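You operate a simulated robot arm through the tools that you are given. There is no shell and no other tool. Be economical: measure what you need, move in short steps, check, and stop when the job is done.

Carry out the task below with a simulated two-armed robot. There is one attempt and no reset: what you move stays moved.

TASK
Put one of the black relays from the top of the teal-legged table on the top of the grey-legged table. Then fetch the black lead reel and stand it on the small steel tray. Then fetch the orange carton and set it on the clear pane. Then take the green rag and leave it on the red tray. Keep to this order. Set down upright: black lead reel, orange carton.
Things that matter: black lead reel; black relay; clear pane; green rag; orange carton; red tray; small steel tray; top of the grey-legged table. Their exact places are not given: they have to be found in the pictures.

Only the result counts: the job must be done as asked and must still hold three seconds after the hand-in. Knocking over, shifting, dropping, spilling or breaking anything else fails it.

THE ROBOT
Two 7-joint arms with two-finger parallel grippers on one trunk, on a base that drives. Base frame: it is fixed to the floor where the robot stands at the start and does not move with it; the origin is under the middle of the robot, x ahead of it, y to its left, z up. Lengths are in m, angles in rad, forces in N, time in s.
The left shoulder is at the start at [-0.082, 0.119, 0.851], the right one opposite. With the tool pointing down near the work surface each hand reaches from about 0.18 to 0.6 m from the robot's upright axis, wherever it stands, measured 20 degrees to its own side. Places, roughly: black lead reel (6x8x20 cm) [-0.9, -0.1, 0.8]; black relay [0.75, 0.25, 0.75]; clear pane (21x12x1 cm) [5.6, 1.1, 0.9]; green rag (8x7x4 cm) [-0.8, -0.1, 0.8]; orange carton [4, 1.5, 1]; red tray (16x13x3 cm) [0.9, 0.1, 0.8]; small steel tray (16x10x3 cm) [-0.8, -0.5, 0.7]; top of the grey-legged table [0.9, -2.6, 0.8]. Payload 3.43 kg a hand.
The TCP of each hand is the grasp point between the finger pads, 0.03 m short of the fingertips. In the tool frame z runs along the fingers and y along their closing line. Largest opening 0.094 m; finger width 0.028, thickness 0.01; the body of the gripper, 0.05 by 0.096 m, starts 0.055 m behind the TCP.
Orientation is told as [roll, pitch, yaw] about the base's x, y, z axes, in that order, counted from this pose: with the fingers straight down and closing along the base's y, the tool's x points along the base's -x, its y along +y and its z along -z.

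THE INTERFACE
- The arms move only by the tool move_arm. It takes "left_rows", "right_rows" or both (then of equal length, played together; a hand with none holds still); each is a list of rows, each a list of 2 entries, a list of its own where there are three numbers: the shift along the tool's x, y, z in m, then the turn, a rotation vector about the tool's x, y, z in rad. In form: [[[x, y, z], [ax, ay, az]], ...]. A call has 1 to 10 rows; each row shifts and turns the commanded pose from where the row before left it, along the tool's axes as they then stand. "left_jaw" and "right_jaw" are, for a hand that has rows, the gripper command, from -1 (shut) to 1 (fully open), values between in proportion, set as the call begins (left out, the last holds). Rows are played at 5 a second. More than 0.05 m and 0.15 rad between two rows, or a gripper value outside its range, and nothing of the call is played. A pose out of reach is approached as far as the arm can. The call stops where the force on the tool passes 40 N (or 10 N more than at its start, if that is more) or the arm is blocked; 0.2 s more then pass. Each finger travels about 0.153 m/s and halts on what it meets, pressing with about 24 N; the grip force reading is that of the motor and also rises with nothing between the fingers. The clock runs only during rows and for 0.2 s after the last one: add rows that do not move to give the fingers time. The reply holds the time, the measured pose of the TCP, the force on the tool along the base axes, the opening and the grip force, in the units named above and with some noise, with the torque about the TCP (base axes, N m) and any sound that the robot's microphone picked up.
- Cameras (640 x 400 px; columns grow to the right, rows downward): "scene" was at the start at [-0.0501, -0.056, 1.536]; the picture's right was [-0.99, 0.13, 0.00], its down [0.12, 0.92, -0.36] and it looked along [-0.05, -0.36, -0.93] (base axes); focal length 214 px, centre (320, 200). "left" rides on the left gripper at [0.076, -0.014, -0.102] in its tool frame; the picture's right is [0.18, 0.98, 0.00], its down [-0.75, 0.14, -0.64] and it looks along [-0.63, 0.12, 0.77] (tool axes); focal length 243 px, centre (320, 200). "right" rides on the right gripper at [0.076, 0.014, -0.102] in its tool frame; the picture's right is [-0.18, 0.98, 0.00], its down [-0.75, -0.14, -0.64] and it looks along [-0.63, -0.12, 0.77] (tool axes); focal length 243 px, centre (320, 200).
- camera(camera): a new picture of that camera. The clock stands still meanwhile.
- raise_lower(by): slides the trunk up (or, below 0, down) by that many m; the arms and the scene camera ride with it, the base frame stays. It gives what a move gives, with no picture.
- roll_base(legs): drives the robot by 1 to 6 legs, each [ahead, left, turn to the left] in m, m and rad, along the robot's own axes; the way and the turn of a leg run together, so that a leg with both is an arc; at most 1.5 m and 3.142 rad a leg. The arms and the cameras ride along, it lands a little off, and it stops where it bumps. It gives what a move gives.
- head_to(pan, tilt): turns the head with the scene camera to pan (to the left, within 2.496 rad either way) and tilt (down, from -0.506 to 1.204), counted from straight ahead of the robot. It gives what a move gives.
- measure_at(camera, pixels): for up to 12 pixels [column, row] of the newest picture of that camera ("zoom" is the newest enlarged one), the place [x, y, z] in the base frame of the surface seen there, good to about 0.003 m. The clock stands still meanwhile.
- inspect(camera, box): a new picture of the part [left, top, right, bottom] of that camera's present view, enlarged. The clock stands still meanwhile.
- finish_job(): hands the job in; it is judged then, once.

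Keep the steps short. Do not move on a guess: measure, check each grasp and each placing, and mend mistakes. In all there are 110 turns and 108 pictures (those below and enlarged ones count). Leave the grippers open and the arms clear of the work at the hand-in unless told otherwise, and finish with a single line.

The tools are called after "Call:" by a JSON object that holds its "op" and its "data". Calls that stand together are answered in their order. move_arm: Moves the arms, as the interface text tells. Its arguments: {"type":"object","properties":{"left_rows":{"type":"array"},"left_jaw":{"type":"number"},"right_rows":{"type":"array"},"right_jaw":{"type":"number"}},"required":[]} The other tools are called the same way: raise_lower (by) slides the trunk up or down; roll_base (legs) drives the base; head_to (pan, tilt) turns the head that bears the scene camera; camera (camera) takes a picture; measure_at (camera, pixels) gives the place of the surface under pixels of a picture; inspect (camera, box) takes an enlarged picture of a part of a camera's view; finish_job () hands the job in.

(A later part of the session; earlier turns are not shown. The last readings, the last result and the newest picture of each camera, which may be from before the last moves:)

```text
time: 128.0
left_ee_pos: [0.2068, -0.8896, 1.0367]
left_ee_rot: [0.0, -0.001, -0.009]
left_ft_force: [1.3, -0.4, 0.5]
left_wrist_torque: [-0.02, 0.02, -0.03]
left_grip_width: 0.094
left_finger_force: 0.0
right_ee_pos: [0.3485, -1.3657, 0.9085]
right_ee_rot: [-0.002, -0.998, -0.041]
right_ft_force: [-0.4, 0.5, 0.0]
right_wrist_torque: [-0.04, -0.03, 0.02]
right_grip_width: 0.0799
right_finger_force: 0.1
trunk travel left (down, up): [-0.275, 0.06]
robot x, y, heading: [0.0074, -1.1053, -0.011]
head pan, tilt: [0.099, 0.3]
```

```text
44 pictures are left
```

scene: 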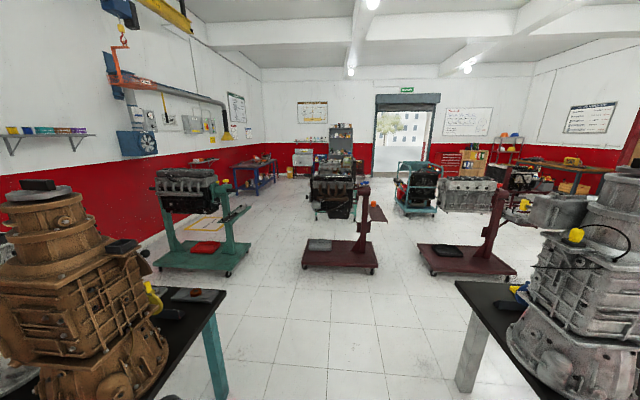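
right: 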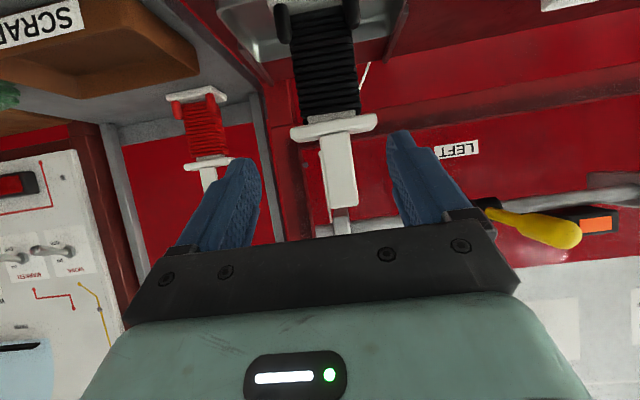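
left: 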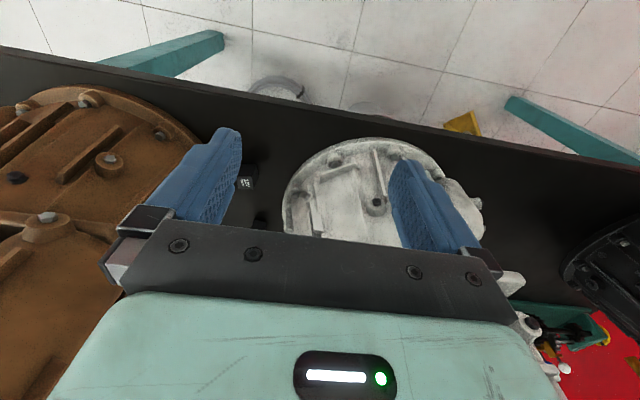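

Call:
{"op": "measure_at", "data": {"camera": "scene", "pixels": [[155, 265], [230, 272], [245, 245], [303, 262], [378, 268], [365, 200], [375, 212], [165, 215], [215, 210], [255, 165], [310, 190], [435, 272]]}}

Call:
{"op": "inspect", "data": {"camera": "scene", "box": [140, 110, 400, 280]}}

```text
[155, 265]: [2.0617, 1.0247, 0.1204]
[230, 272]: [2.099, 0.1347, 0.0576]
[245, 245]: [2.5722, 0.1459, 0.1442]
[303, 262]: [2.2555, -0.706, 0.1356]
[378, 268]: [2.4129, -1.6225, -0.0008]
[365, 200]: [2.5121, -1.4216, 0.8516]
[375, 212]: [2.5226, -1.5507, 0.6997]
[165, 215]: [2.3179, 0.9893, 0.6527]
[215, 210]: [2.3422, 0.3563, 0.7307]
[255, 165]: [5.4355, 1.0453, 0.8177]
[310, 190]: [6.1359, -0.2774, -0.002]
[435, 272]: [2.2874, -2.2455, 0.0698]
```

```text
2.35 times, centred on (270, 195) of scene
```

zoom: 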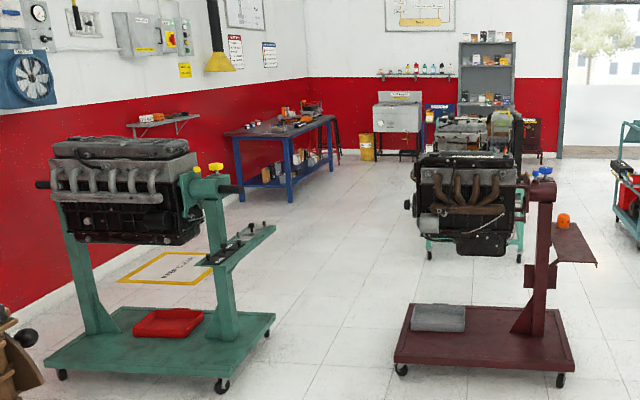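

I'll measure the lane between the teal stand and the maroon stand, and the wall shelf with the orange item.

Call:
{"op": "measure_at", "data": {"camera": "zoom", "pixels": [[273, 227], [222, 390], [272, 318], [210, 260], [400, 370], [416, 305], [410, 205], [575, 365], [145, 118], [180, 122], [235, 135], [430, 258]]}}

Call:
{"op": "inspect", "data": {"camera": "scene", "box": [180, 140, 290, 210]}}

```text
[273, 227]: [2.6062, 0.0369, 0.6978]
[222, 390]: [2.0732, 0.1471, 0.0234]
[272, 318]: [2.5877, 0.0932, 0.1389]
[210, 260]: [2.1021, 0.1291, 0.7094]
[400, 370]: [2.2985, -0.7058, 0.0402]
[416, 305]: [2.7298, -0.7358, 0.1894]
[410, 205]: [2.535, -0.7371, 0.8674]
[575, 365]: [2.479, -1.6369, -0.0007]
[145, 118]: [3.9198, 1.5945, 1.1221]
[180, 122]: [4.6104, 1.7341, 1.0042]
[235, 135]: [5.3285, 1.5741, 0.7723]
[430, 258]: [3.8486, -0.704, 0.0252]
```

```text
5.71 times, centred on (235, 175) of scene
```

zoom: 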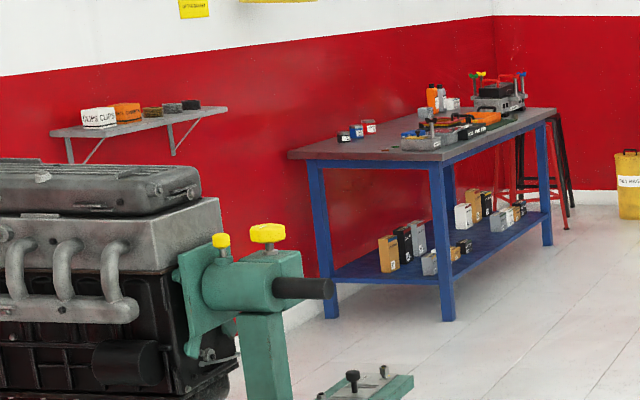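

The lane is y -0.70…+0.04 (0.74 m). I need to know how far the elbows stick out; look left and right.

Call:
{"op": "head_to", "data": {"pan": 1.0, "tilt": 1.1}}

Call:
{"op": "camera", "data": {"camera": "scene"}}

Call:
{"op": "measure_at", "data": {"camera": "scene", "pixels": [[320, 200], [250, 250], [200, 200], [300, 150], [350, 250], [400, 300], [150, 300], [200, 350], [450, 350], [300, 300], [320, 350], [100, 350]]}}

Call:
{"op": "head_to", "data": {"pan": -1.0, "tilt": 1.1}}

Call:
{"op": "camera", "data": {"camera": "scene"}}

Call:
{"op": "measure_at", "data": {"camera": "scene", "pixels": [[320, 200], [250, 250], [440, 200], [340, 150], [350, 250], [400, 300], [490, 300], [440, 350], [200, 350], [300, 300], [320, 350], [540, 350]]}}

```text
time: 129.2
left_ee_pos: [0.2058, -0.8903, 1.0362]
left_ee_rot: [-0.001, 0.0, -0.012]
left_ft_force: [0.2, -0.4, -0.9]
left_wrist_torque: [0.04, 0.04, 0.02]
left_grip_width: 0.094
left_finger_force: 0.1
right_ee_pos: [0.3483, -1.3665, 0.9088]
right_ee_rot: [0.0, -1.0, -0.041]
right_ft_force: [0.6, -0.1, -0.5]
right_wrist_torque: [0.03, 0.01, 0.01]
right_grip_width: 0.0795
right_finger_force: 0.0
trunk travel left (down, up): [-0.275, 0.06]
robot x, y, heading: [0.0063, -1.1059, -0.012]
head pan, tilt: [1.0, 1.1]
```

```text
41 pictures are left
```

scene: 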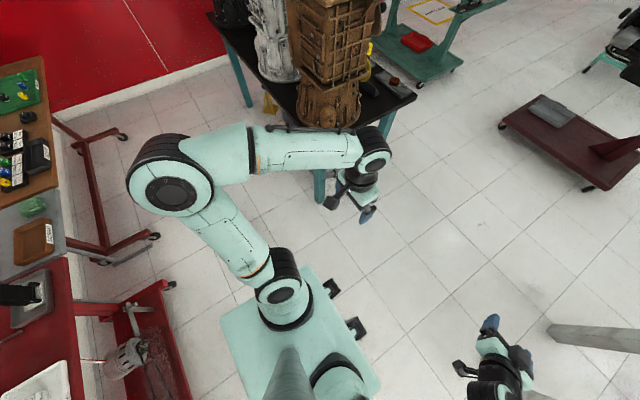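

```text
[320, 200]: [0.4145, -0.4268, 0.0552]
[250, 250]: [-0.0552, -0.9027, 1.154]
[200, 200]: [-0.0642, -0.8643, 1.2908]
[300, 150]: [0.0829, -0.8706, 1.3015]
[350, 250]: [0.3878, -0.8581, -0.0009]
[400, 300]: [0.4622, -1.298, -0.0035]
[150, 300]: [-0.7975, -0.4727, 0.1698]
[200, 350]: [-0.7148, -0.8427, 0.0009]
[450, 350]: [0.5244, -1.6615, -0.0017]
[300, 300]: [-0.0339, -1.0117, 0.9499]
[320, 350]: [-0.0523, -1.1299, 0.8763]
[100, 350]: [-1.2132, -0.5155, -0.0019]
```

```text
time: 131.1
left_ee_pos: [0.2061, -0.8905, 1.0373]
left_ee_rot: [0.0, 0.001, -0.012]
left_ft_force: [0.4, 0.3, 0.2]
left_wrist_torque: [-0.01, 0.01, 0.01]
left_grip_width: 0.0938
left_finger_force: 0.0
right_ee_pos: [0.3491, -1.3659, 0.9075]
right_ee_rot: [0.001, -0.998, -0.042]
right_ft_force: [-0.3, -0.1, 0.6]
right_wrist_torque: [-0.01, -0.02, 0.01]
right_grip_width: 0.0801
right_finger_force: 0.1
trunk travel left (down, up): [-0.275, 0.06]
robot x, y, heading: [0.0083, -1.1046, -0.011]
head pan, tilt: [-1.0, 1.1]
```

```text
40 pictures are left
```

scene: 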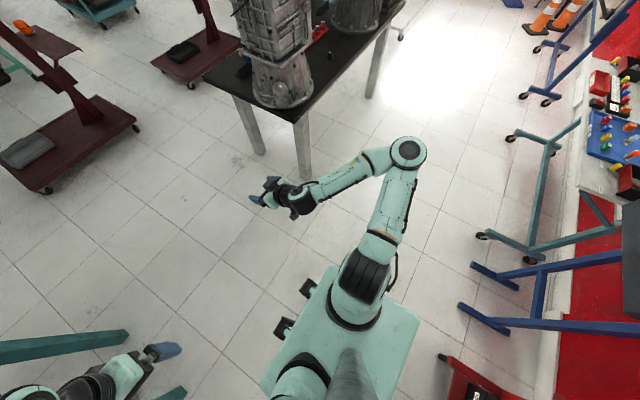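

```text
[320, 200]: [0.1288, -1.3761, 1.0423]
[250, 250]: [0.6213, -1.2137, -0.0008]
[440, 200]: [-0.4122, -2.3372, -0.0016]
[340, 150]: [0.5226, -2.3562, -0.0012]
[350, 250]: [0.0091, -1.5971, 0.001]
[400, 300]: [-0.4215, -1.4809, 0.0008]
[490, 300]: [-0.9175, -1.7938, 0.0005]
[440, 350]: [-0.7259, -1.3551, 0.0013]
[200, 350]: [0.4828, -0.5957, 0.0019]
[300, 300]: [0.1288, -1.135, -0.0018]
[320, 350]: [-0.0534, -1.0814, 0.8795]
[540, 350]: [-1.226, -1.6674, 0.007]
```

Call:
{"op": "measure_at", "data": {"camera": "scene", "pixels": [[408, 152], [422, 150], [395, 200], [412, 318], [330, 272], [270, 380], [300, 320], [310, 285], [405, 360], [380, 385]]}}

```text
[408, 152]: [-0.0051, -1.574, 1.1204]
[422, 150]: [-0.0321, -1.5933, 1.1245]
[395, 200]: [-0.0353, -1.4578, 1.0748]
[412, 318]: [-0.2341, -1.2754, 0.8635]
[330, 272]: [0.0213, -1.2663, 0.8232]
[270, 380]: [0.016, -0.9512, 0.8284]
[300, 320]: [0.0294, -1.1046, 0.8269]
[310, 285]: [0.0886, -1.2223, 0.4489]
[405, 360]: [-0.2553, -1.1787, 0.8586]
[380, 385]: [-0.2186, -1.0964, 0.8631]
```

Left elbow: 0.36 m out at z≈1.2; right elbow 0.52 m out at z≈1.06. I'll raise the trunk fully, pull the right hand inward, and drive to the lane mouth.

Call:
{"op": "raise_lower", "data": {"by": 0.06}}

Call:
{"op": "move_arm", "data": {"right_rows": [[[0, 0.04, 0], [0, 0, 0]], [[0, 0.04, 0], [0, 0, 0]], [[0, 0.04, 0], [0, 0, 0]]]}}

Call:
{"op": "roll_base", "data": {"legs": [[1.5, 0, 0.011], [0.05, 0, 0], [0, 0.88, 0]]}}

Call:
{"op": "head_to", "data": {"pan": 0.0, "tilt": 0.6}}

Call:
{"op": "camera", "data": {"camera": "scene"}}

```text
time: 132.1
left_ee_pos: [0.2061, -0.8888, 1.0972]
left_ee_rot: [0.0, 0.0, -0.011]
left_ft_force: [-1.0, 0.9, 0.0]
left_wrist_torque: [0.02, -0.06, 0.01]
left_grip_width: 0.0938
left_finger_force: 0.0
right_ee_pos: [0.3935, -1.3671, 1.0042]
right_ee_rot: [0.007, -1.075, -0.044]
right_ft_force: [-0.3, -0.3, 0.2]
right_wrist_torque: [0.01, -0.02, 0.02]
right_grip_width: 0.0799
right_finger_force: 0.1
trunk travel left (down, up): [-0.335, 0.0]
robot x, y, heading: [0.006, -1.104, -0.013]
head pan, tilt: [-1.0, 1.1]
```

```text
time: 132.9
left_ee_pos: [0.2063, -0.8891, 1.0971]
left_ee_rot: [-0.001, 0.0, -0.01]
left_ft_force: [0.2, 0.4, 0.2]
left_wrist_torque: [-0.03, 0.0, 0.0]
left_grip_width: 0.0939
left_finger_force: 0.0
right_ee_pos: [0.406, -1.2494, 1.0073]
right_ee_rot: [0.007, -1.076, -0.045]
right_ft_force: [0.7, -0.2, 0.6]
right_wrist_torque: [0.03, -0.01, -0.03]
right_grip_width: 0.0797
right_finger_force: 0.0
right hand out of reach, approached as far as the arm can: row 1
trunk travel left (down, up): [-0.335, 0.0]
robot x, y, heading: [0.0019, -1.1066, -0.012]
head pan, tilt: [-1.0, 1.1]
```

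```text
time: 148.5
left_ee_pos: [1.7616, -0.0276, 1.0966]
left_ee_rot: [-0.001, 0.001, -0.011]
left_ft_force: [0.2, 0.4, -0.3]
left_wrist_torque: [0.02, -0.01, -0.02]
left_grip_width: 0.0938
left_finger_force: 0.1
right_ee_pos: [1.9622, -0.3889, 1.0079]
right_ee_rot: [0.005, -1.075, -0.043]
right_ft_force: [0.2, 0.4, -0.3]
right_wrist_torque: [0.0, 0.03, 0.01]
right_grip_width: 0.08
right_finger_force: 0.1
trunk travel left (down, up): [-0.335, 0.0]
robot x, y, heading: [1.5599, -0.2402, -0.013]
head pan, tilt: [-1.0, 1.1]
```

```text
time: 149.8
left_ee_pos: [1.7624, -0.028, 1.0984]
left_ee_rot: [0.0, 0.001, -0.01]
left_ft_force: [-0.3, -0.4, -0.2]
left_wrist_torque: [0.0, -0.01, 0.0]
left_grip_width: 0.0939
left_finger_force: 0.1
right_ee_pos: [1.9631, -0.3888, 1.0069]
right_ee_rot: [0.007, -1.076, -0.046]
right_ft_force: [-0.3, 0.3, -0.2]
right_wrist_torque: [-0.03, 0.04, 0.01]
right_grip_width: 0.08
right_finger_force: 0.0
trunk travel left (down, up): [-0.335, 0.0]
robot x, y, heading: [1.5623, -0.242, -0.011]
head pan, tilt: [0.0, 0.6]
```

```text
39 pictures are left
```

scene: 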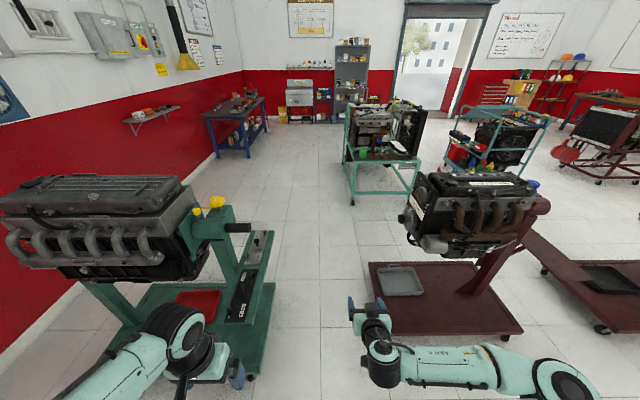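

Call:
{"op": "measure_at", "data": {"camera": "scene", "pixels": [[402, 215], [425, 240], [430, 178], [275, 285], [250, 227], [217, 202], [368, 270], [272, 235], [555, 380], [590, 385], [130, 112], [260, 130]]}}

```text
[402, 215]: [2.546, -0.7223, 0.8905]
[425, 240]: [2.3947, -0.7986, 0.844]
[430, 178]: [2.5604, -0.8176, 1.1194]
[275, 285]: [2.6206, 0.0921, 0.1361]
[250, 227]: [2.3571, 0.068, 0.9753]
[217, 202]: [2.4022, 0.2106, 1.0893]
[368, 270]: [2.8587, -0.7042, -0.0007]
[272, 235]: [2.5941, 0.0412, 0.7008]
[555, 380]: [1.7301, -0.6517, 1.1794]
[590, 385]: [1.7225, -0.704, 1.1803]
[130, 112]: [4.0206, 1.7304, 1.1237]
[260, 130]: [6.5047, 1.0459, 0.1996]
```

Elbow clears the maroon engine if I keep y≈-0.21. I tuck the left hand inward 0.08, and drive forward.

Call:
{"op": "move_arm", "data": {"left_rows": [[[0, -0.04, 0], [0, 0, 0]], [[0, -0.04, 0], [0, 0, 0]]]}}

Call:
{"op": "roll_base", "data": {"legs": [[0, 0.03, 0.011], [0.6, 0, 0]]}}

Call:
{"op": "roll_base", "data": {"legs": [[1.3, 0, 0]]}}

Call:
{"op": "head_to", "data": {"pan": 0.7, "tilt": 0.35}}

Call:
{"op": "camera", "data": {"camera": "scene"}}

```text
time: 150.4
left_ee_pos: [1.7612, -0.1066, 1.0988]
left_ee_rot: [0.0, 0.001, -0.008]
left_ft_force: [0.2, -0.3, 0.2]
left_wrist_torque: [0.03, -0.01, 0.02]
left_grip_width: 0.0938
left_finger_force: 0.0
right_ee_pos: [1.963, -0.3888, 1.0065]
right_ee_rot: [0.007, -1.074, -0.047]
right_ft_force: [0.3, -0.5, -0.5]
right_wrist_torque: [0.0, -0.02, 0.0]
right_grip_width: 0.0799
right_finger_force: 0.1
trunk travel left (down, up): [-0.335, 0.0]
robot x, y, heading: [1.5636, -0.2446, -0.01]
head pan, tilt: [0.0, 0.6]
```

```text
time: 154.3
left_ee_pos: [2.3504, -0.0708, 1.0988]
left_ee_rot: [0.0, -0.001, 0.007]
left_ft_force: [-0.3, -0.7, -0.3]
left_wrist_torque: [0.03, 0.01, -0.01]
left_grip_width: 0.0939
left_finger_force: 0.0
right_ee_pos: [2.5556, -0.3494, 1.007]
right_ee_rot: [0.005, -1.075, -0.028]
right_ft_force: [0.0, -0.7, 0.0]
right_wrist_torque: [-0.03, 0.05, -0.02]
right_grip_width: 0.08
right_finger_force: 0.1
trunk travel left (down, up): [-0.335, 0.0]
robot x, y, heading: [2.1544, -0.2094, 0.012]
head pan, tilt: [0.0, 0.6]
```

```text
time: 160.7
left_ee_pos: [3.6377, -0.0949, 1.0984]
left_ee_rot: [0.001, 0.0, -0.033]
left_ft_force: [-0.4, 0.1, -0.4]
left_wrist_torque: [0.02, 0.02, 0.01]
left_grip_width: 0.0938
left_finger_force: 0.1
right_ee_pos: [3.8332, -0.3825, 1.0063]
right_ee_rot: [0.006, -1.074, -0.068]
right_ft_force: [-0.4, 0.4, 0.3]
right_wrist_torque: [-0.02, 0.0, 0.01]
right_grip_width: 0.0801
right_finger_force: 0.2
trunk travel left (down, up): [-0.335, 0.0]
robot x, y, heading: [3.435, -0.2321, -0.032]
head pan, tilt: [0.0, 0.6]
```

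```text
time: 161.8
left_ee_pos: [3.6391, -0.0959, 1.0987]
left_ee_rot: [0.001, 0.0, -0.033]
left_ft_force: [0.6, -0.2, 0.7]
left_wrist_torque: [-0.04, 0.0, -0.01]
left_grip_width: 0.0938
left_finger_force: 0.0
right_ee_pos: [3.8334, -0.3835, 1.0064]
right_ee_rot: [0.006, -1.075, -0.068]
right_ft_force: [-0.4, -0.2, 0.0]
right_wrist_torque: [0.02, 0.01, 0.01]
right_grip_width: 0.08
right_finger_force: 0.1
trunk travel left (down, up): [-0.335, 0.0]
robot x, y, heading: [3.4338, -0.2231, -0.03]
head pan, tilt: [0.7, 0.351]
```

```text
38 pictures are left
```

scene: 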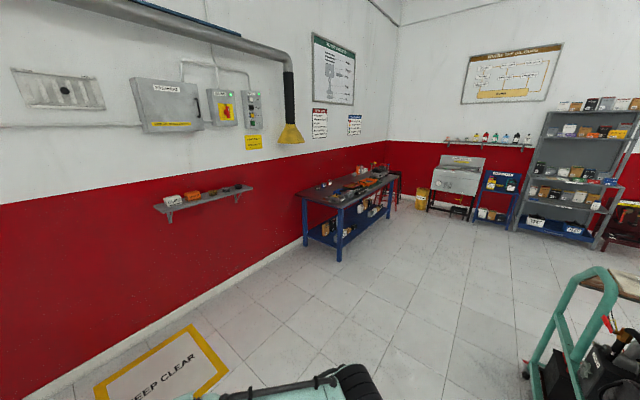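

Past the lane. I'll zoom on the wall shelf and the blue table.

Call:
{"op": "inspect", "data": {"camera": "scene", "box": [145, 170, 265, 225]}}

Call:
{"op": "measure_at", "data": {"camera": "scene", "pixels": [[192, 195], [190, 203], [250, 188], [158, 212], [330, 192], [300, 195], [340, 207], [398, 177], [175, 199], [230, 350]]}}

Call:
{"op": "inspect", "data": {"camera": "scene", "box": [290, 155, 410, 230]}}

```text
5.33 times, centred on (205, 198) of scene
```

zoom: 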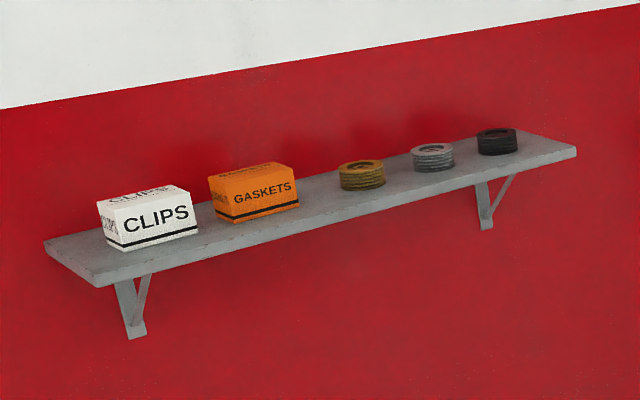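

```text
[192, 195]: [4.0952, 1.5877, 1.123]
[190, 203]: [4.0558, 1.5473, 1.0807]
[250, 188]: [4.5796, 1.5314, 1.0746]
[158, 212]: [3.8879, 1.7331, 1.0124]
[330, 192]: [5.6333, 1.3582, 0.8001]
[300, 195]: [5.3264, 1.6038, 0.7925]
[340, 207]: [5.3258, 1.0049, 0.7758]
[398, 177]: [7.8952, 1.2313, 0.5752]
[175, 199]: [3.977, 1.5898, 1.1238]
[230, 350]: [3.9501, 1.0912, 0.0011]
```

```text
5.33 times, centred on (350, 192) of scene
```

zoom: 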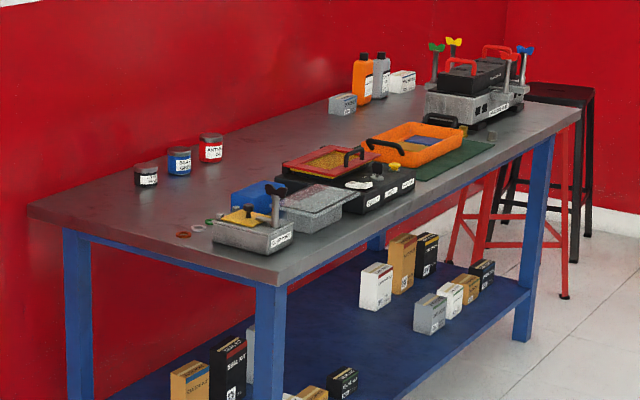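

The orange carton is "GASKETS" on the wall shelf at about (4.1,1.59), shelf z≈1.075. I'll drive in front of it facing the wall.

Call:
{"op": "roll_base", "data": {"legs": [[0.5, 0, 0], [0, 0, 1.6], [0.95, 0, 0]]}}

Call:
{"op": "head_to", "data": {"pan": -0.1, "tilt": 0.5}}

Call:
{"op": "camera", "data": {"camera": "scene"}}

```text
time: 173.1
left_ee_pos: [3.8411, 0.9257, 1.0987]
left_ee_rot: [-0.001, -0.001, 1.528]
left_ft_force: [-0.2, 0.4, 0.6]
left_wrist_torque: [0.04, -0.01, 0.02]
left_grip_width: 0.0938
left_finger_force: 0.1
right_ee_pos: [4.1294, 1.1189, 1.0071]
right_ee_rot: [0.007, -1.072, 1.494]
right_ft_force: [-0.3, 0.0, 0.0]
right_wrist_torque: [0.02, 0.02, -0.02]
right_grip_width: 0.08
right_finger_force: 0.0
trunk travel left (down, up): [-0.335, 0.0]
robot x, y, heading: [3.9741, 0.7202, 1.529]
head pan, tilt: [0.7, 0.351]
```

```text
time: 174.2
left_ee_pos: [3.8402, 0.9253, 1.0981]
left_ee_rot: [0.0, 0.002, 1.529]
left_ft_force: [0.0, -0.5, 0.5]
left_wrist_torque: [-0.01, -0.02, -0.02]
left_grip_width: 0.0941
left_finger_force: 0.0
right_ee_pos: [4.1282, 1.1181, 1.0061]
right_ee_rot: [0.005, -1.075, 1.494]
right_ft_force: [0.2, -0.9, 0.9]
right_wrist_torque: [0.02, 0.0, -0.02]
right_grip_width: 0.0798
right_finger_force: 0.1
trunk travel left (down, up): [-0.335, 0.0]
robot x, y, heading: [3.9733, 0.7218, 1.528]
head pan, tilt: [-0.099, 0.499]
```

```text
35 pictures are left
```

scene: 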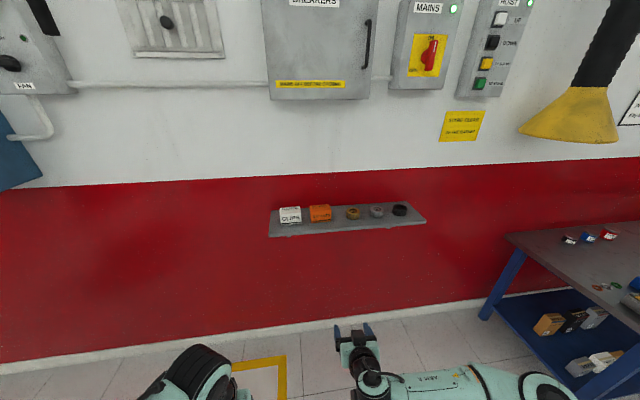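

Call:
{"op": "inspect", "data": {"camera": "scene", "box": [265, 190, 385, 245]}}

```text
5.33 times, centred on (325, 218) of scene
```

zoom: 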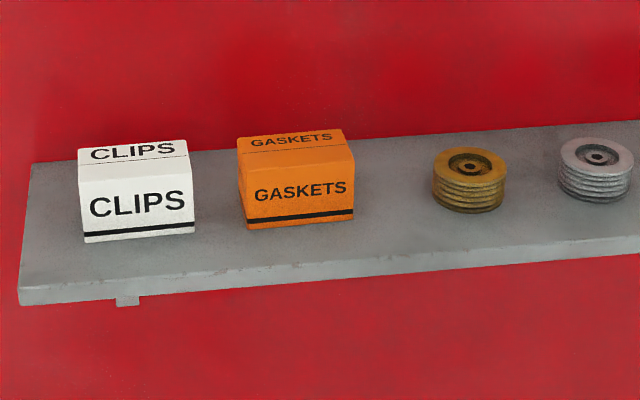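

Call:
{"op": "measure_at", "data": {"camera": "zoom", "pixels": [[242, 178], [350, 165], [343, 132], [239, 142], [300, 150], [246, 224], [352, 214], [190, 190], [434, 190], [300, 240], [300, 270], [192, 150]]}}

```text
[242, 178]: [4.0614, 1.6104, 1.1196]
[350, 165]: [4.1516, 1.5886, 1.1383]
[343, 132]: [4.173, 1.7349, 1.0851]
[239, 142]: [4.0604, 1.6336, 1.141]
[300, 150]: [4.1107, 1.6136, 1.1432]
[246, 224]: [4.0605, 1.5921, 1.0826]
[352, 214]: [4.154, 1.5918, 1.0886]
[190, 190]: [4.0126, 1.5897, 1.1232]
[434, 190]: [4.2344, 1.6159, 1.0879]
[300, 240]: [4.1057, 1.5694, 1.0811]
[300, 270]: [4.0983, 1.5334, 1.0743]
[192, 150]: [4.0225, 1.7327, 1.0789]
```

The carton is 0.09 wide in x, ~0.06 deep in y (front 1.59), z 1.081–1.142. It must be gripped front-to-back with the fingers down. First I make the right tool vertical (still away from the shelf).

Call:
{"op": "move_arm", "data": {"right_rows": [[[0, 0, 0], [0, 0.134, 0]], [[0, 0, 0], [0, 0.134, 0]], [[0, 0, 0], [0, 0.134, 0]], [[0, 0, 0], [0, 0.134, 0]], [[0, 0, 0], [0, 0.134, 0]], [[0, 0, 0], [0, 0.134, 0]], [[0, 0, 0], [0, 0.134, 0]], [[0, 0, 0], [0, 0.134, 0]]], "left_rows": [[[0, 0, -0.02], [0, 0, 0]], [[0, 0, -0.02], [0, 0, 0]], [[0, 0, -0.02], [0, 0, 0]], [[0, 0, -0.02], [0, 0, 0]], [[0, 0, -0.02], [0, 0, 0]], [[0, 0, -0.02], [0, 0, 0]], [[0, 0, 0], [0, 0, 0]], [[0, 0, 0], [0, 0, 0]]], "right_jaw": 1}}

Call:
{"op": "move_arm", "data": {"right_rows": [[[0, 0, -0.02], [0, 0, 0.149]], [[0, 0, -0.02], [0, 0, 0.149]], [[0, 0, -0.02], [0, 0, 0.149]], [[0, 0, -0.02], [0, 0, 0.149]], [[0, 0, -0.02], [0, 0, 0.149]], [[0, 0, -0.02], [0, 0, 0.149]], [[0, 0, -0.02], [0, 0, 0.149]], [[0, 0, -0.02], [0, 0, 0.149]], [[0, 0, -0.02], [0, 0, 0.149]], [[0, 0, -0.02], [0, 0, 0.149]]]}}

```text
time: 176.1
left_ee_pos: [3.8398, 0.9259, 1.2202]
left_ee_rot: [-0.001, 0.001, 1.53]
left_ft_force: [0.5, 0.4, -0.1]
left_wrist_torque: [-0.01, 0.02, -0.01]
left_grip_width: 0.094
left_finger_force: 0.0
right_ee_pos: [4.1287, 1.1181, 1.0078]
right_ee_rot: [0.003, -0.002, 1.502]
right_ft_force: [0.1, -0.6, -0.3]
right_wrist_torque: [0.0, 0.05, 0.01]
right_grip_width: 0.0942
right_finger_force: 0.0
trunk travel left (down, up): [-0.335, 0.0]
robot x, y, heading: [3.9694, 0.7236, 1.53]
head pan, tilt: [-0.099, 0.499]
```

```text
time: 178.2
left_ee_pos: [3.8405, 0.9247, 1.2188]
left_ee_rot: [0.0, -0.001, 1.53]
left_ft_force: [-0.6, 0.1, 0.2]
left_wrist_torque: [0.01, -0.03, 0.01]
left_grip_width: 0.0939
left_finger_force: 0.1
right_ee_pos: [4.1293, 1.1201, 1.2049]
right_ee_rot: [0.001, 0.001, 0.007]
right_ft_force: [0.0, -0.3, 0.7]
right_wrist_torque: [-0.01, -0.01, -0.04]
right_grip_width: 0.0941
right_finger_force: 0.0
trunk travel left (down, up): [-0.335, 0.0]
robot x, y, heading: [3.9696, 0.7188, 1.527]
head pan, tilt: [-0.099, 0.499]
```

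The tool is vertical with fingers closing along y at z 1.205 (tips 1.175, above the carton). Drive forward so the hand is over the carton.

Call:
{"op": "roll_base", "data": {"legs": [[0.47, 0.04, 0]]}}

Call:
{"op": "camera", "data": {"camera": "right"}}

Call:
{"op": "head_to", "data": {"pan": -0.4, "tilt": 0.7}}

Call:
{"op": "camera", "data": {"camera": "scene"}}

```text
time: 181.1
left_ee_pos: [3.8169, 1.4032, 1.2198]
left_ee_rot: [0.0, 0.0, 1.538]
left_ft_force: [-0.6, 0.3, 0.4]
left_wrist_torque: [0.0, -0.01, 0.0]
left_grip_width: 0.0943
left_finger_force: 0.1
right_ee_pos: [4.1034, 1.6, 1.2044]
right_ee_rot: [0.002, 0.005, 0.018]
right_ft_force: [0.2, 0.3, -0.6]
right_wrist_torque: [0.01, 0.02, 0.01]
right_grip_width: 0.0941
right_finger_force: 0.1
trunk travel left (down, up): [-0.335, 0.0]
robot x, y, heading: [3.9539, 1.2014, 1.54]
head pan, tilt: [-0.099, 0.499]
```

```text
33 pictures are left
```

right: 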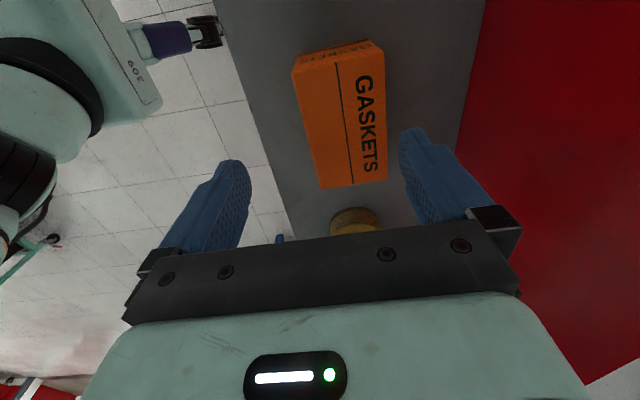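

```text
time: 181.9
left_ee_pos: [3.8173, 1.4035, 1.22]
left_ee_rot: [0.001, 0.0, 1.539]
left_ft_force: [-0.3, -0.2, -0.9]
left_wrist_torque: [0.02, 0.02, -0.01]
left_grip_width: 0.094
left_finger_force: 0.1
right_ee_pos: [4.1037, 1.5987, 1.2058]
right_ee_rot: [0.003, 0.004, 0.02]
right_ft_force: [0.3, 0.0, -0.4]
right_wrist_torque: [-0.02, -0.03, -0.02]
right_grip_width: 0.094
right_finger_force: 0.0
trunk travel left (down, up): [-0.335, 0.0]
robot x, y, heading: [3.9488, 1.1991, 1.54]
head pan, tilt: [-0.4, 0.7]
```

```text
32 pictures are left
```

scene: 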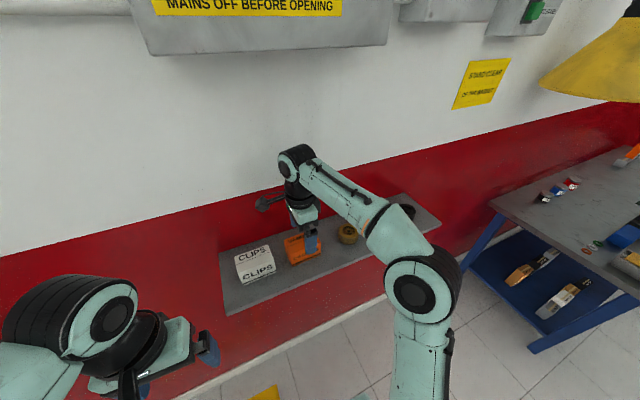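

Call:
{"op": "measure_at", "data": {"camera": "right", "pixels": [[300, 73], [322, 184], [384, 178], [380, 52], [345, 120], [384, 100], [450, 200], [440, 70]]}}

```text
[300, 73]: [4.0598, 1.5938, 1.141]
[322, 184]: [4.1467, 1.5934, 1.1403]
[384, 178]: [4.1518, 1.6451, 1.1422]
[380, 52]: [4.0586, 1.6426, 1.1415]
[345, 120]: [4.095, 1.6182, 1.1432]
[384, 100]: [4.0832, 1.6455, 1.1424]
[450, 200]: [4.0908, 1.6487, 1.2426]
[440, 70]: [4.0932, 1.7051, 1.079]
```

Carton centre is (4.105,1.619). I shift +y 0.02, then go straight down 0.087.

Call:
{"op": "move_arm", "data": {"right_rows": [[[-0.001, 0.0197, 0], [0, 0, 0.02]], [[0, 0, 0.025], [0, 0, 0]], [[0, 0, 0.025], [0, 0, 0]], [[0, 0, 0.022], [0, 0, 0]], [[0, 0, 0.014], [0, 0, 0]], [[0, 0, 0], [0, 0, 0]]]}}

Call:
{"op": "camera", "data": {"camera": "right"}}

```text
time: 183.3
left_ee_pos: [3.8175, 1.4023, 1.2198]
left_ee_rot: [0.0, 0.0, 1.538]
left_ft_force: [-1.1, 0.5, -0.5]
left_wrist_torque: [-0.01, 0.02, -0.01]
left_grip_width: 0.0939
left_finger_force: 0.1
right_ee_pos: [4.1041, 1.6194, 1.1206]
right_ee_rot: [0.004, 0.002, -0.003]
right_ft_force: [0.3, -0.1, 0.4]
right_wrist_torque: [0.0, -0.04, -0.04]
right_grip_width: 0.0941
right_finger_force: 0.2
trunk travel left (down, up): [-0.335, 0.0]
robot x, y, heading: [3.9495, 1.2003, 1.54]
head pan, tilt: [-0.4, 0.7]
```

```text
31 pictures are left
```

right: 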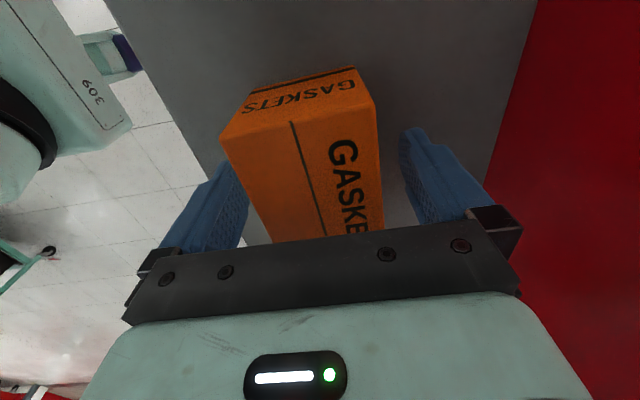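

Carton is between the fingers. Close and lift slowly.

Call:
{"op": "move_arm", "data": {"right_rows": [[[0, 0, 0], [0, 0, 0]], [[0, 0, 0], [0, 0, 0]], [[0, 0, 0], [0, 0, 0]]], "right_jaw": -1}}

Call:
{"op": "move_arm", "data": {"right_rows": [[[0, 0, -0.005], [0, 0, 0]], [[0, 0, -0.01], [0, 0, 0]], [[0, 0, -0.02], [0, 0, 0]], [[0, 0, -0.025], [0, 0, 0]], [[0, 0, -0.025], [0, 0, 0]], [[0, 0, 0], [0, 0, 0]]]}}

Call:
{"op": "camera", "data": {"camera": "right"}}

```text
time: 184.1
left_ee_pos: [3.8173, 1.4038, 1.2198]
left_ee_rot: [-0.001, 0.0, 1.538]
left_ft_force: [0.5, 0.4, -0.4]
left_wrist_torque: [0.04, 0.02, -0.01]
left_grip_width: 0.0938
left_finger_force: 0.0
right_ee_pos: [4.1039, 1.6177, 1.1206]
right_ee_rot: [0.002, 0.004, -0.001]
right_ft_force: [-0.1, 0.5, 0.0]
right_wrist_torque: [0.08, -0.01, 0.02]
right_grip_width: 0.0633
right_finger_force: 24.0
trunk travel left (down, up): [-0.335, 0.0]
robot x, y, heading: [3.9514, 1.2017, 1.537]
head pan, tilt: [-0.4, 0.7]
```

```text
time: 185.5
left_ee_pos: [3.8176, 1.4038, 1.2196]
left_ee_rot: [-0.001, 0.001, 1.539]
left_ft_force: [0.1, 0.3, 0.0]
left_wrist_torque: [-0.03, 0.02, -0.02]
left_grip_width: 0.0942
left_finger_force: 0.0
right_ee_pos: [4.1039, 1.6191, 1.2059]
right_ee_rot: [0.0, 0.005, -0.002]
right_ft_force: [0.4, -0.7, -2.9]
right_wrist_torque: [0.0, 0.0, -0.05]
right_grip_width: 0.0627
right_finger_force: 23.8
trunk travel left (down, up): [-0.335, 0.0]
robot x, y, heading: [3.948, 1.1988, 1.539]
head pan, tilt: [-0.4, 0.7]
```

```text
30 pictures are left
```

right: 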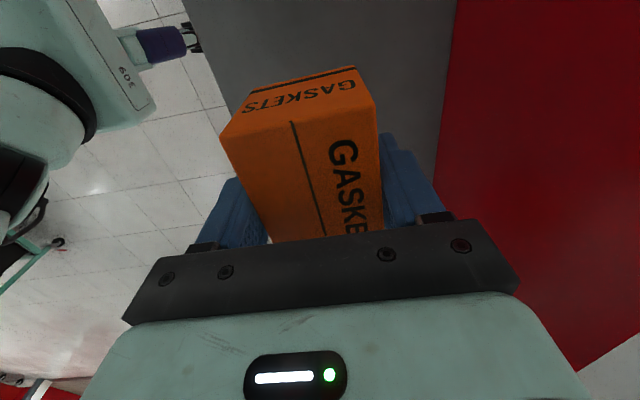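

The carton is held (0.063 m). I back away from the shelf and slide right toward the blue table.

Call:
{"op": "roll_base", "data": {"legs": [[-0.75, 0, 0.03], [0, -1.4, 0]]}}

Call:
{"op": "head_to", "data": {"pan": -0.3, "tilt": 0.7}}

Call:
{"op": "camera", "data": {"camera": "scene"}}

```text
time: 201.5
left_ee_pos: [5.1861, 0.6064, 1.2194]
left_ee_rot: [0.001, 0.0, 1.511]
left_ft_force: [-0.3, 0.2, -0.1]
left_wrist_torque: [0.0, 0.01, -0.01]
left_grip_width: 0.0936
left_finger_force: 0.1
right_ee_pos: [5.4776, 0.8137, 1.2043]
right_ee_rot: [0.001, 0.004, -0.028]
right_ft_force: [0.1, 0.3, -3.1]
right_wrist_torque: [0.01, 0.02, 0.0]
right_grip_width: 0.0624
right_finger_force: 24.0
trunk travel left (down, up): [-0.335, 0.0]
robot x, y, heading: [5.3162, 0.4001, 1.511]
head pan, tilt: [-0.4, 0.7]
```

```text
time: 202.1
left_ee_pos: [5.1848, 0.606, 1.2201]
left_ee_rot: [-0.001, -0.001, 1.511]
left_ft_force: [-0.2, -1.2, -0.9]
left_wrist_torque: [0.0, 0.01, 0.02]
left_grip_width: 0.0942
left_finger_force: 0.2
right_ee_pos: [5.4765, 0.8143, 1.2055]
right_ee_rot: [0.001, 0.003, -0.029]
right_ft_force: [0.2, 0.1, -2.6]
right_wrist_torque: [-0.01, -0.01, -0.03]
right_grip_width: 0.0622
right_finger_force: 24.4
trunk travel left (down, up): [-0.335, 0.0]
robot x, y, heading: [5.3137, 0.3994, 1.51]
head pan, tilt: [-0.3, 0.7]
```

```text
29 pictures are left
```

scene: 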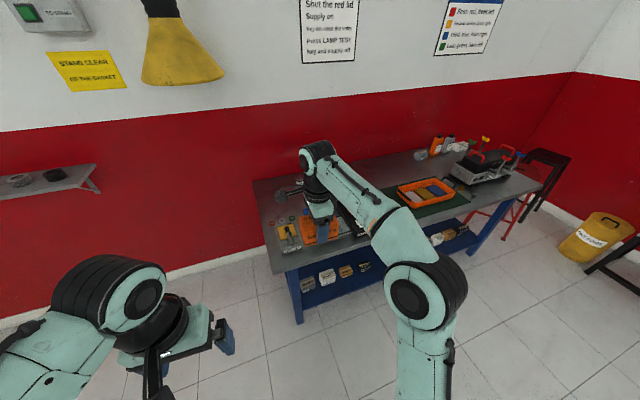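

Call:
{"op": "inspect", "data": {"camera": "scene", "box": [255, 170, 395, 260]}}

Call:
{"op": "camera", "data": {"camera": "left"}}

```text
4.44 times, centred on (325, 215) of scene
```

zoom: 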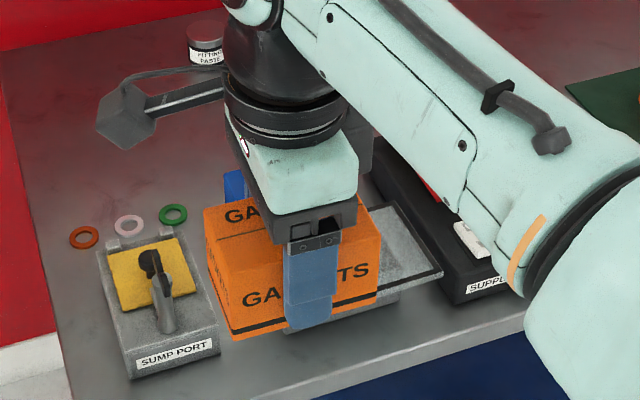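

```text
27 pictures are left
```

left: 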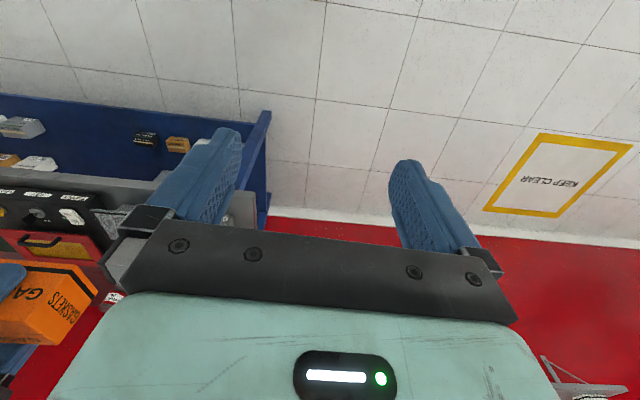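

The clear pane lies on the grey box behind/under the carton at zoom (400,260). I'll measure the visible parts and look with the right camera.

Call:
{"op": "measure_at", "data": {"camera": "zoom", "pixels": [[441, 272], [398, 206], [410, 250], [390, 290], [390, 305], [375, 215], [465, 290], [410, 300], [215, 355], [190, 240]]}}

Call:
{"op": "camera", "data": {"camera": "right"}}

```text
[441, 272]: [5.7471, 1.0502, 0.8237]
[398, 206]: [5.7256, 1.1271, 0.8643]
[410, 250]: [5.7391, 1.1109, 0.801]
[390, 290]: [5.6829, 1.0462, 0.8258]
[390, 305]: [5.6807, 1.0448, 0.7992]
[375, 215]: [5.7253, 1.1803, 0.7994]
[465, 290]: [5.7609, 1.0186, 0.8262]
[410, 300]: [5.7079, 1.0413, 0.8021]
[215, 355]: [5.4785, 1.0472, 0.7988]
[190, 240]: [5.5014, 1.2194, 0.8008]
```

```text
26 pictures are left
```

right: 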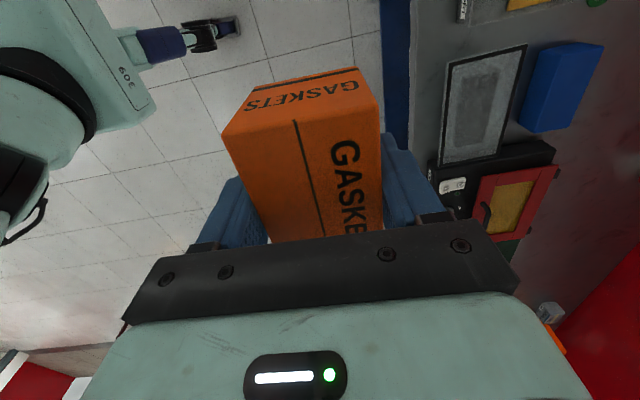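

The pane is visible at (448,65)-(526,45)-(495,155)-(438,165). Measure.

Call:
{"op": "measure_at", "data": {"camera": "right", "pixels": [[450, 67], [523, 48], [494, 153], [440, 162], [476, 105], [460, 110], [500, 90], [476, 60], [465, 155], [510, 60], [545, 90], [500, 165]]}}

Call:
{"op": "inspect", "data": {"camera": "right", "box": [420, 20, 620, 220]}}

```text
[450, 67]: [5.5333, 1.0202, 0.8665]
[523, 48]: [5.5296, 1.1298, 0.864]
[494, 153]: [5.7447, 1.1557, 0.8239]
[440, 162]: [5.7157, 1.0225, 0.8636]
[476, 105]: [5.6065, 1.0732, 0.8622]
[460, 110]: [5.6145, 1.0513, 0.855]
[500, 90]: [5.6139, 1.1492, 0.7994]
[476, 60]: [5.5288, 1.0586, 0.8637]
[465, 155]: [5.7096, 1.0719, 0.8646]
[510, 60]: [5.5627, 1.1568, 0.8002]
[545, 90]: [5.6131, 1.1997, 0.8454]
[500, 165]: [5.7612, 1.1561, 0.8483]
```

```text
2.00 times, centred on (520, 120) of right
```

zoom: 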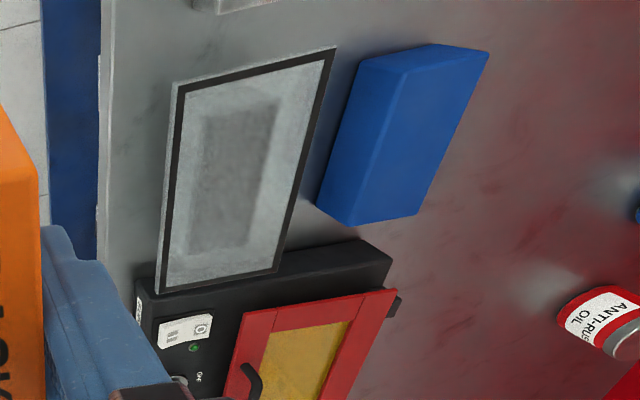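

The pane spans x 5.528–5.732, y 1.013–1.133, top z 0.865; centre (5.630,1.073). Drive in closer at this height.

Call:
{"op": "roll_base", "data": {"legs": [[0, -0.14, 0], [0.22, 0, 0]]}}

Call:
{"op": "camera", "data": {"camera": "right"}}

Call:
{"op": "measure_at", "data": {"camera": "right", "pixels": [[430, 60], [440, 100], [420, 40], [400, 60], [400, 100], [410, 20], [450, 60], [395, 130]]}}

```text
time: 205.3
left_ee_pos: [5.3353, 0.8211, 1.2194]
left_ee_rot: [0.0, 0.0, 1.52]
left_ft_force: [-0.1, -0.3, 0.2]
left_wrist_torque: [-0.02, 0.01, 0.05]
left_grip_width: 0.0939
left_finger_force: 0.0
right_ee_pos: [5.6259, 1.0311, 1.205]
right_ee_rot: [0.001, 0.004, -0.021]
right_ft_force: [0.5, -0.3, -2.9]
right_wrist_torque: [0.0, -0.01, 0.01]
right_grip_width: 0.0623
right_finger_force: 24.0
trunk travel left (down, up): [-0.335, 0.0]
robot x, y, heading: [5.4645, 0.6157, 1.52]
head pan, tilt: [-0.3, 0.7]
```

```text
24 pictures are left
```

right: 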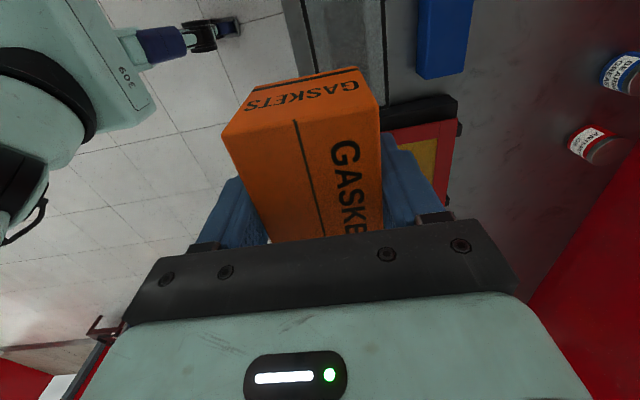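

```text
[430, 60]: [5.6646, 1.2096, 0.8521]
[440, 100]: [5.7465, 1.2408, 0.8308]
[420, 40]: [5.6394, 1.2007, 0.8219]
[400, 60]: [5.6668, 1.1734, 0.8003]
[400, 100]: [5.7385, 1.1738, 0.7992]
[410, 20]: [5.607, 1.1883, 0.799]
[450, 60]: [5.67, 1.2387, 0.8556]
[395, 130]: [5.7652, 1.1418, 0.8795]
```

Align (+6 mm x, +42 mm y), then descend to z 0.94.

Call:
{"op": "move_arm", "data": {"right_rows": [[[-0.006, 0.042, 0], [0, 0, -0.021]], [[0, 0, 0.038], [0, 0, 0]], [[0, 0, 0.038], [0, 0, 0]], [[0, 0, 0.038], [0, 0, 0]], [[0, 0, 0.038], [0, 0, 0]], [[0, 0, 0.038], [0, 0, 0]], [[0, 0, 0.038], [0, 0, 0]], [[0, 0, 0.037], [0, 0, 0]], [[0, 0, 0], [0, 0, 0]]]}}

Call:
{"op": "camera", "data": {"camera": "right"}}

Call:
{"op": "inspect", "data": {"camera": "scene", "box": [230, 150, 370, 290]}}

```text
time: 207.3
left_ee_pos: [5.3339, 0.8204, 1.22]
left_ee_rot: [0.001, -0.001, 1.518]
left_ft_force: [-0.1, -0.1, 0.2]
left_wrist_torque: [-0.01, -0.01, 0.01]
left_grip_width: 0.0938
left_finger_force: 0.0
right_ee_pos: [5.6328, 1.0741, 0.9403]
right_ee_rot: [0.003, 0.004, -0.001]
right_ft_force: [-0.2, -0.1, -3.3]
right_wrist_torque: [0.02, -0.02, 0.0]
right_grip_width: 0.0623
right_finger_force: 24.1
trunk travel left (down, up): [-0.335, 0.0]
robot x, y, heading: [5.4652, 0.6165, 1.515]
head pan, tilt: [-0.3, 0.7]
```

```text
23 pictures are left
```

right: 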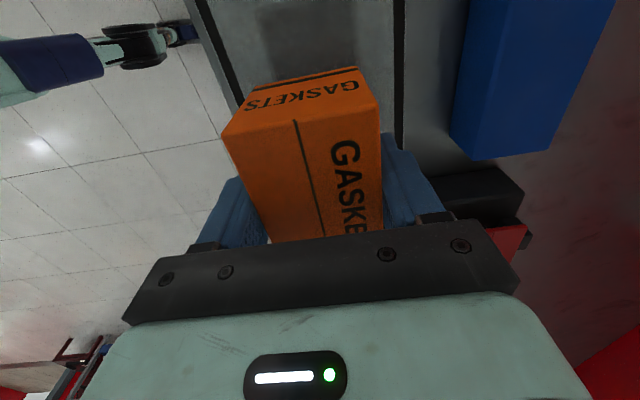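

```text
2.86 times, centred on (300, 220) of scene
```

zoom: 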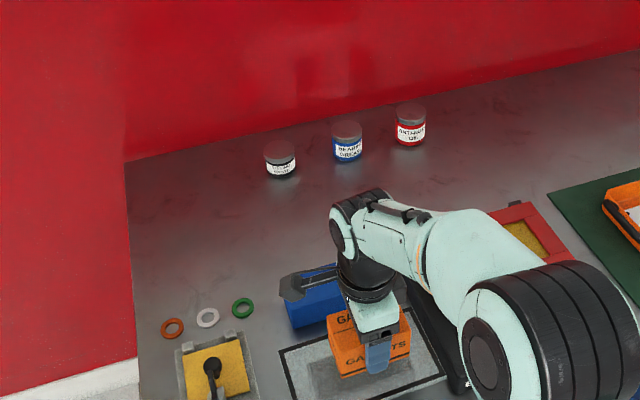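

Well centred over the pane. Lower gently to contact.

Call:
{"op": "move_arm", "data": {"right_rows": [[[0, 0, 0.015], [0, 0, 0]], [[0, 0, 0.012], [0, 0, 0]], [[0, 0, 0.004], [0, 0, 0]], [[0, 0, 0.002], [0, 0, 0]], [[0, 0, 0], [0, 0, 0]]]}}

```text
time: 208.5
left_ee_pos: [5.3351, 0.8206, 1.2193]
left_ee_rot: [0.001, -0.002, 1.519]
left_ft_force: [0.2, -0.9, 0.5]
left_wrist_torque: [-0.02, 0.04, 0.0]
left_grip_width: 0.0941
left_finger_force: 0.1
right_ee_pos: [5.6336, 1.0727, 0.9068]
right_ee_rot: [0.002, 0.005, 0.001]
right_ft_force: [-0.5, -0.5, -2.4]
right_wrist_torque: [0.0, 0.01, 0.0]
right_grip_width: 0.062
right_finger_force: 24.1
trunk travel left (down, up): [-0.335, 0.0]
robot x, y, heading: [5.4669, 0.6163, 1.522]
head pan, tilt: [-0.3, 0.7]
```

Call:
{"op": "move_arm", "data": {"right_rows": [[[0, 0, 0.001], [0, 0, 0]], [[0, 0, 0.001], [0, 0, 0]], [[0, 0, 0], [0, 0, 0]]]}}

```text
time: 209.3
left_ee_pos: [5.3348, 0.8193, 1.2208]
left_ee_rot: [0.001, -0.002, 1.517]
left_ft_force: [0.1, 0.0, 0.3]
left_wrist_torque: [-0.04, 0.02, 0.01]
left_grip_width: 0.0941
left_finger_force: 0.1
right_ee_pos: [5.6338, 1.0735, 0.906]
right_ee_rot: [0.002, 0.002, -0.001]
right_ft_force: [0.4, 0.0, -2.8]
right_wrist_torque: [0.0, 0.02, 0.02]
right_grip_width: 0.0623
right_finger_force: 23.8
trunk travel left (down, up): [-0.335, 0.0]
robot x, y, heading: [5.4626, 0.6149, 1.517]
head pan, tilt: [-0.3, 0.7]
```

No contact yet; two more millimetres.

Call:
{"op": "move_arm", "data": {"right_rows": [[[0, 0, 0.001], [0, 0, 0]], [[0, 0, 0.001], [0, 0, 0]], [[0, 0, 0], [0, 0, 0]]]}}

```text
time: 210.1
left_ee_pos: [5.3356, 0.8199, 1.2197]
left_ee_rot: [0.0, -0.001, 1.52]
left_ft_force: [-1.1, -0.5, -0.3]
left_wrist_torque: [-0.02, 0.03, 0.0]
left_grip_width: 0.0939
left_finger_force: 0.0
right_ee_pos: [5.6327, 1.0734, 0.907]
right_ee_rot: [0.006, 0.004, 0.001]
right_ft_force: [2.7, -2.2, 16.6]
right_wrist_torque: [-0.45, -0.22, 0.03]
right_grip_width: 0.0621
right_finger_force: 24.0
trunk travel left (down, up): [-0.335, 0.0]
robot x, y, heading: [5.4633, 0.6181, 1.521]
head pan, tilt: [-0.3, 0.7]
```

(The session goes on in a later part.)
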